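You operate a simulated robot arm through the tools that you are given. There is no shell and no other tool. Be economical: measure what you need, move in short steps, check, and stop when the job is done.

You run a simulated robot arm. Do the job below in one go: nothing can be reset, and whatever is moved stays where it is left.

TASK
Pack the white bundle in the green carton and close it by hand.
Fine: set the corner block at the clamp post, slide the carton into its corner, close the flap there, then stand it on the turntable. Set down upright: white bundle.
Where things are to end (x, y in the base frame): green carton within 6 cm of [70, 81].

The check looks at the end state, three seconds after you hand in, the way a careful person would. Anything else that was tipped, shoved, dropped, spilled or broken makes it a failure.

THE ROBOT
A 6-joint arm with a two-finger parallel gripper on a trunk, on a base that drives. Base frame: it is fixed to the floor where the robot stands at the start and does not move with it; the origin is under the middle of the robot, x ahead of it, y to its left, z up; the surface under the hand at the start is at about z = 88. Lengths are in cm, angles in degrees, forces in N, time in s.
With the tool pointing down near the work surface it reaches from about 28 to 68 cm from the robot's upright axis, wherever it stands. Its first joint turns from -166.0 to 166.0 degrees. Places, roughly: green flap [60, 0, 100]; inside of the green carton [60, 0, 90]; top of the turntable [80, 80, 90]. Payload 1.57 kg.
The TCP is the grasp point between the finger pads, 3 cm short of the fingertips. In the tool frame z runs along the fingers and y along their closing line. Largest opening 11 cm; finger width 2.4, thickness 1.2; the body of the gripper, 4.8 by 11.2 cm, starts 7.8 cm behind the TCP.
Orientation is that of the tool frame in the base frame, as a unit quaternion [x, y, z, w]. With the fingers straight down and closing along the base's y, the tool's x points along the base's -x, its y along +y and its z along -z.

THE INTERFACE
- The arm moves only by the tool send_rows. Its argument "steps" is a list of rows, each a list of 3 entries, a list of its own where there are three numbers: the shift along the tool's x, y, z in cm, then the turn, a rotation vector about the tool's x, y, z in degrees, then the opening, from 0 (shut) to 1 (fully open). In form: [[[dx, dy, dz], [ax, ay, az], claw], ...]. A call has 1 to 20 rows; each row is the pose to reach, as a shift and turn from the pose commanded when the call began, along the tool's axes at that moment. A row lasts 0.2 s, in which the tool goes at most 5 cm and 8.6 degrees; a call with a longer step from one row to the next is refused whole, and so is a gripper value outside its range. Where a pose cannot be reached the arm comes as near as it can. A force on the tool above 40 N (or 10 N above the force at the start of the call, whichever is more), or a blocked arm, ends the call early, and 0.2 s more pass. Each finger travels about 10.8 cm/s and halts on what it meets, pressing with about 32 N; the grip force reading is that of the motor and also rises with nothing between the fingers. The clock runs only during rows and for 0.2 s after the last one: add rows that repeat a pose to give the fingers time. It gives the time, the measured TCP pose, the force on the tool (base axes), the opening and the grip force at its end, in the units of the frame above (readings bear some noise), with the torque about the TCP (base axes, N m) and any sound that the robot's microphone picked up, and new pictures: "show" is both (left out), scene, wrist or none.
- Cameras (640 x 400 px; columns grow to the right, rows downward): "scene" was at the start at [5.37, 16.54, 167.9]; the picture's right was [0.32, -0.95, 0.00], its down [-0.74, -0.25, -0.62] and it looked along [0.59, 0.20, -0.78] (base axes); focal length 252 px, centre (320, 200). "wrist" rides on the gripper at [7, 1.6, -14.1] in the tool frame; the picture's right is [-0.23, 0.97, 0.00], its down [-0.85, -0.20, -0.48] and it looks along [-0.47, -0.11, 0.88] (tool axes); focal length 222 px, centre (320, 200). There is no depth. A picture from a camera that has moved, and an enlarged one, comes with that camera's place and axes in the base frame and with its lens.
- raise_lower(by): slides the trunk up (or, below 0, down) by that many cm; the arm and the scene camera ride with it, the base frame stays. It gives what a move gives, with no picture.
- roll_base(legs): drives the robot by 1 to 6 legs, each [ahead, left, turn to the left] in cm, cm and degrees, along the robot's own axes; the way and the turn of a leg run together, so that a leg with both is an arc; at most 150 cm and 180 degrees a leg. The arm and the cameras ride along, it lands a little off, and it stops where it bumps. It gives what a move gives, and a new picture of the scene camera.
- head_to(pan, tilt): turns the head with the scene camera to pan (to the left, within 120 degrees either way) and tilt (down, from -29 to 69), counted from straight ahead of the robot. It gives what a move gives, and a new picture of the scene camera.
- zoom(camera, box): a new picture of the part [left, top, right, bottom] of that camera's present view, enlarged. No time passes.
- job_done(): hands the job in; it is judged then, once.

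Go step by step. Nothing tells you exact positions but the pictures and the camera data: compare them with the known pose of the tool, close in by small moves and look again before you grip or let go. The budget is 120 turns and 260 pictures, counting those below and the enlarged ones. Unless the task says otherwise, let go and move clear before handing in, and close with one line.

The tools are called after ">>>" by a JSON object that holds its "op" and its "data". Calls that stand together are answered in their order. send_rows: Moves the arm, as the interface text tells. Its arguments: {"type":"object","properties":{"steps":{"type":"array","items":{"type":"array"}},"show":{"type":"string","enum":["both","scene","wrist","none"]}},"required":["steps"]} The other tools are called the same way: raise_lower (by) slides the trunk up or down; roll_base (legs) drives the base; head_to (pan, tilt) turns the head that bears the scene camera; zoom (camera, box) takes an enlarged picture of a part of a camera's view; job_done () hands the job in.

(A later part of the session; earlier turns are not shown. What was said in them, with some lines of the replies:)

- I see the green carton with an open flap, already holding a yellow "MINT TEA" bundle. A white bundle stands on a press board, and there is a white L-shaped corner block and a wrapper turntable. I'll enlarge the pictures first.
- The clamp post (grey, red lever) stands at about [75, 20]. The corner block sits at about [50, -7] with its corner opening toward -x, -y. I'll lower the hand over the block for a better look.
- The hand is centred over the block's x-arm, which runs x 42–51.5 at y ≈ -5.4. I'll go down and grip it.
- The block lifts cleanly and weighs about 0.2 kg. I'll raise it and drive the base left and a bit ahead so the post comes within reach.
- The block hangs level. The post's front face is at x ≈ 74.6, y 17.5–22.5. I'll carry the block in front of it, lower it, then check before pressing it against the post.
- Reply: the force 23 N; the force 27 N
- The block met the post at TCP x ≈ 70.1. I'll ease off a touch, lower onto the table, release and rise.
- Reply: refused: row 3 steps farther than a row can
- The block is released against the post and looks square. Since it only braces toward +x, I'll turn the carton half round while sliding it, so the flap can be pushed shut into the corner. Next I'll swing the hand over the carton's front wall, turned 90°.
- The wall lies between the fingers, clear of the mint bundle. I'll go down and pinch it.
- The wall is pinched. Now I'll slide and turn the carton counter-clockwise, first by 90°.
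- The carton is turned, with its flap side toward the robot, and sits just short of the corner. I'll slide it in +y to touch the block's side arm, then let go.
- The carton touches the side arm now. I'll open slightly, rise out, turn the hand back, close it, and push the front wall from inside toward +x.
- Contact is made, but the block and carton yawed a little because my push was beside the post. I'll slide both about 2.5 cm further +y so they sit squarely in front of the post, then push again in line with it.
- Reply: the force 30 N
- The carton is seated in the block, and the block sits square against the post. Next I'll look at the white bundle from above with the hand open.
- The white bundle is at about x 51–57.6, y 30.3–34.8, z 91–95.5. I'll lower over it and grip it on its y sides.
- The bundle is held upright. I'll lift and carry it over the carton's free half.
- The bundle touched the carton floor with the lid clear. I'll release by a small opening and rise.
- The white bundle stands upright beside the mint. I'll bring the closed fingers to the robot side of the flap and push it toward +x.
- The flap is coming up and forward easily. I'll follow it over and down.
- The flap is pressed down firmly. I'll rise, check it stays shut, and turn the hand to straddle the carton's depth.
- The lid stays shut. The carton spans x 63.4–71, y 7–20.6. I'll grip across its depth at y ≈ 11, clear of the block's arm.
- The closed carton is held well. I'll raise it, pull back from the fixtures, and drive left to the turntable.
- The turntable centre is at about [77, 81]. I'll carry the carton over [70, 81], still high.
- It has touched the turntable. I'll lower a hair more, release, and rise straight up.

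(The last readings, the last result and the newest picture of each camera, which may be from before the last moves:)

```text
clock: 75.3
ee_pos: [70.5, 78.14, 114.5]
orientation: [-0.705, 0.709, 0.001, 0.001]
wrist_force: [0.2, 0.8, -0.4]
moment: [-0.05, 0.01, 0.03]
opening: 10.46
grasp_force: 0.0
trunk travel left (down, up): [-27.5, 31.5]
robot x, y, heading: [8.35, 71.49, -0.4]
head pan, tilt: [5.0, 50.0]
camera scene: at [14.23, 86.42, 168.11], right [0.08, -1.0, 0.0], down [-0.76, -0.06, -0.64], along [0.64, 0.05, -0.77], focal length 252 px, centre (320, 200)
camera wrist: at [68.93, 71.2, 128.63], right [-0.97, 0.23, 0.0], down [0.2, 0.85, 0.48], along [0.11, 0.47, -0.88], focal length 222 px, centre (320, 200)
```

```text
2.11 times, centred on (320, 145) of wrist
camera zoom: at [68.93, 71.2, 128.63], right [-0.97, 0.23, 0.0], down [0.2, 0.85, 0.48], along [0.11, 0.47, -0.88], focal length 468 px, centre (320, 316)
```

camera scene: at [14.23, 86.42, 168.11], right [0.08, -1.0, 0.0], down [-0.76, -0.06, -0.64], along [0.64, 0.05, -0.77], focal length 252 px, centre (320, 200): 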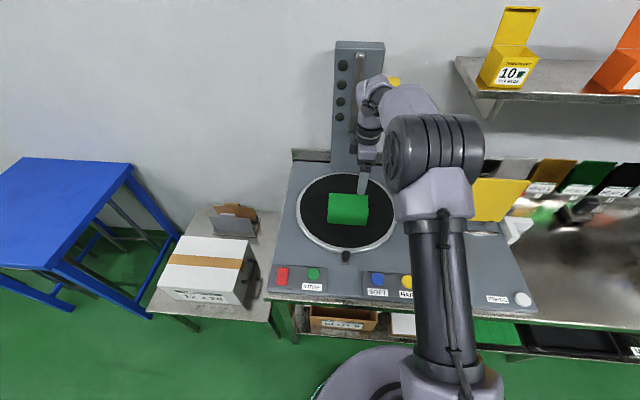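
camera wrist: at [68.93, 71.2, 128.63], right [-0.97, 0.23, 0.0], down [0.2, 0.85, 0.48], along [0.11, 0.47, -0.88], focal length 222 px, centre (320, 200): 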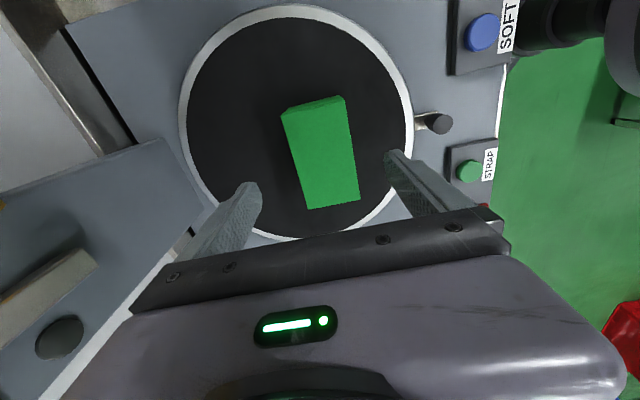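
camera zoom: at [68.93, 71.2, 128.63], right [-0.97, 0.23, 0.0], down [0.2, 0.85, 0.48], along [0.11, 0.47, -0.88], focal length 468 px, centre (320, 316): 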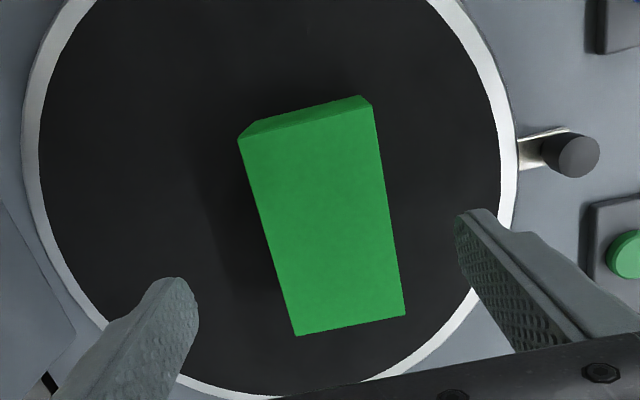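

The carton stands at about [70.5, 80], lid shut. I'll pull the hand clear and check the block and the rest of the bench.

>>> {"op": "send_rows", "data": {"steps": [[[0, 0, -4], [0, 0, 0], 0.95], [[2, 4, -6], [0, 0, 0], 0.95], [[4, 8, -6], [0, 0, 0], 0.8], [[6, 12, -6], [0, 0, 0], 0.6], [[9, 16, -6], [0, 0, 0], 0.5], [[12, 20, -6], [0, 0, 0], 0.5], [[12, 20, -6], [0, 0, 0], 0.5]], "show": "none"}}

>>> {"op": "head_to", "data": {"pan": -5, "tilt": 48}}

>>> {"op": "zoom", "data": {"camera": "scene", "box": [230, 130, 390, 290]}}

>>> {"op": "head_to", "data": {"pan": -35, "tilt": 45}}

```text
clock: 76.9
ee_pos: [50.54, 66.36, 120.39]
orientation: [-0.705, 0.709, 0.0, 0.001]
wrist_force: [1.3, -0.2, -1.2]
moment: [-0.04, 0.02, 0.02]
opening: 5.51
grasp_force: 0.1
trunk travel left (down, up): [-27.5, 31.5]
robot x, y, heading: [8.1, 71.74, -0.3]
head pan, tilt: [5.0, 50.0]
```

```text
clock: 77.6
ee_pos: [50.4, 66.34, 120.46]
orientation: [-0.706, 0.709, 0.0, 0.001]
wrist_force: [-0.3, 0.7, -0.1]
moment: [0.0, 0.01, 0.01]
opening: 5.49
grasp_force: 0.0
trunk travel left (down, up): [-27.5, 31.5]
robot x, y, heading: [8.3, 71.9, -0.6]
head pan, tilt: [-5.0, 48.0]
camera scene: at [14.44, 85.07, 168.38], right [-0.09, -1.0, 0.0], down [-0.74, 0.07, -0.67], along [0.67, -0.06, -0.74], focal length 252 px, centre (320, 200)
```

scene: 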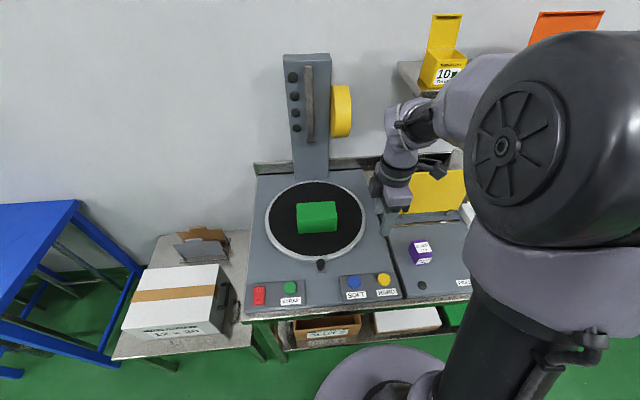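

```text
2.50 times, centred on (310, 210) of scene
camera zoom: at [14.44, 85.07, 168.38], right [-0.09, -1.0, 0.0], down [-0.74, 0.07, -0.67], along [0.67, -0.06, -0.74], focal length 630 px, centre (345, 175)
```

zoom: 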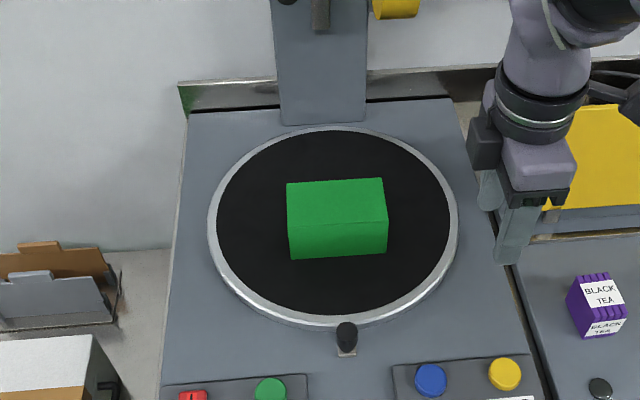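

```text
clock: 78.5
ee_pos: [50.48, 66.39, 120.53]
orientation: [-0.705, 0.709, 0.0, 0.001]
wrist_force: [0.3, -0.3, -0.6]
moment: [-0.02, 0.0, 0.0]
opening: 5.54
grasp_force: 0.1
trunk travel left (down, up): [-27.5, 31.5]
robot x, y, heading: [8.14, 71.54, -0.5]
head pan, tilt: [-35.0, 45.0]
camera scene: at [13.22, 81.1, 168.8], right [-0.58, -0.82, 0.0], down [-0.58, 0.41, -0.71], along [0.58, -0.41, -0.71], focal length 252 px, centre (320, 200)
```

scene: 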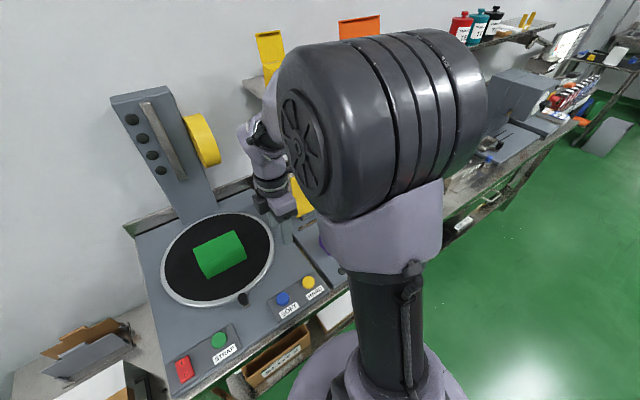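

The closed carton stands upright on the turntable at about [70.5, 80] with the white bundle upright inside. My last clear view of the block, after lifting the carton away, showed it still at the clamp post; the hand is clear, so I'm handing in.

>>> {"op": "job_done", "data": {}}

```text
The job is handed in.
```

The white bundle is packed upright in the green carton, the flap was closed in the corner block at the clamp post, and the carton stands shut on the turntable at about [70.5, 80].
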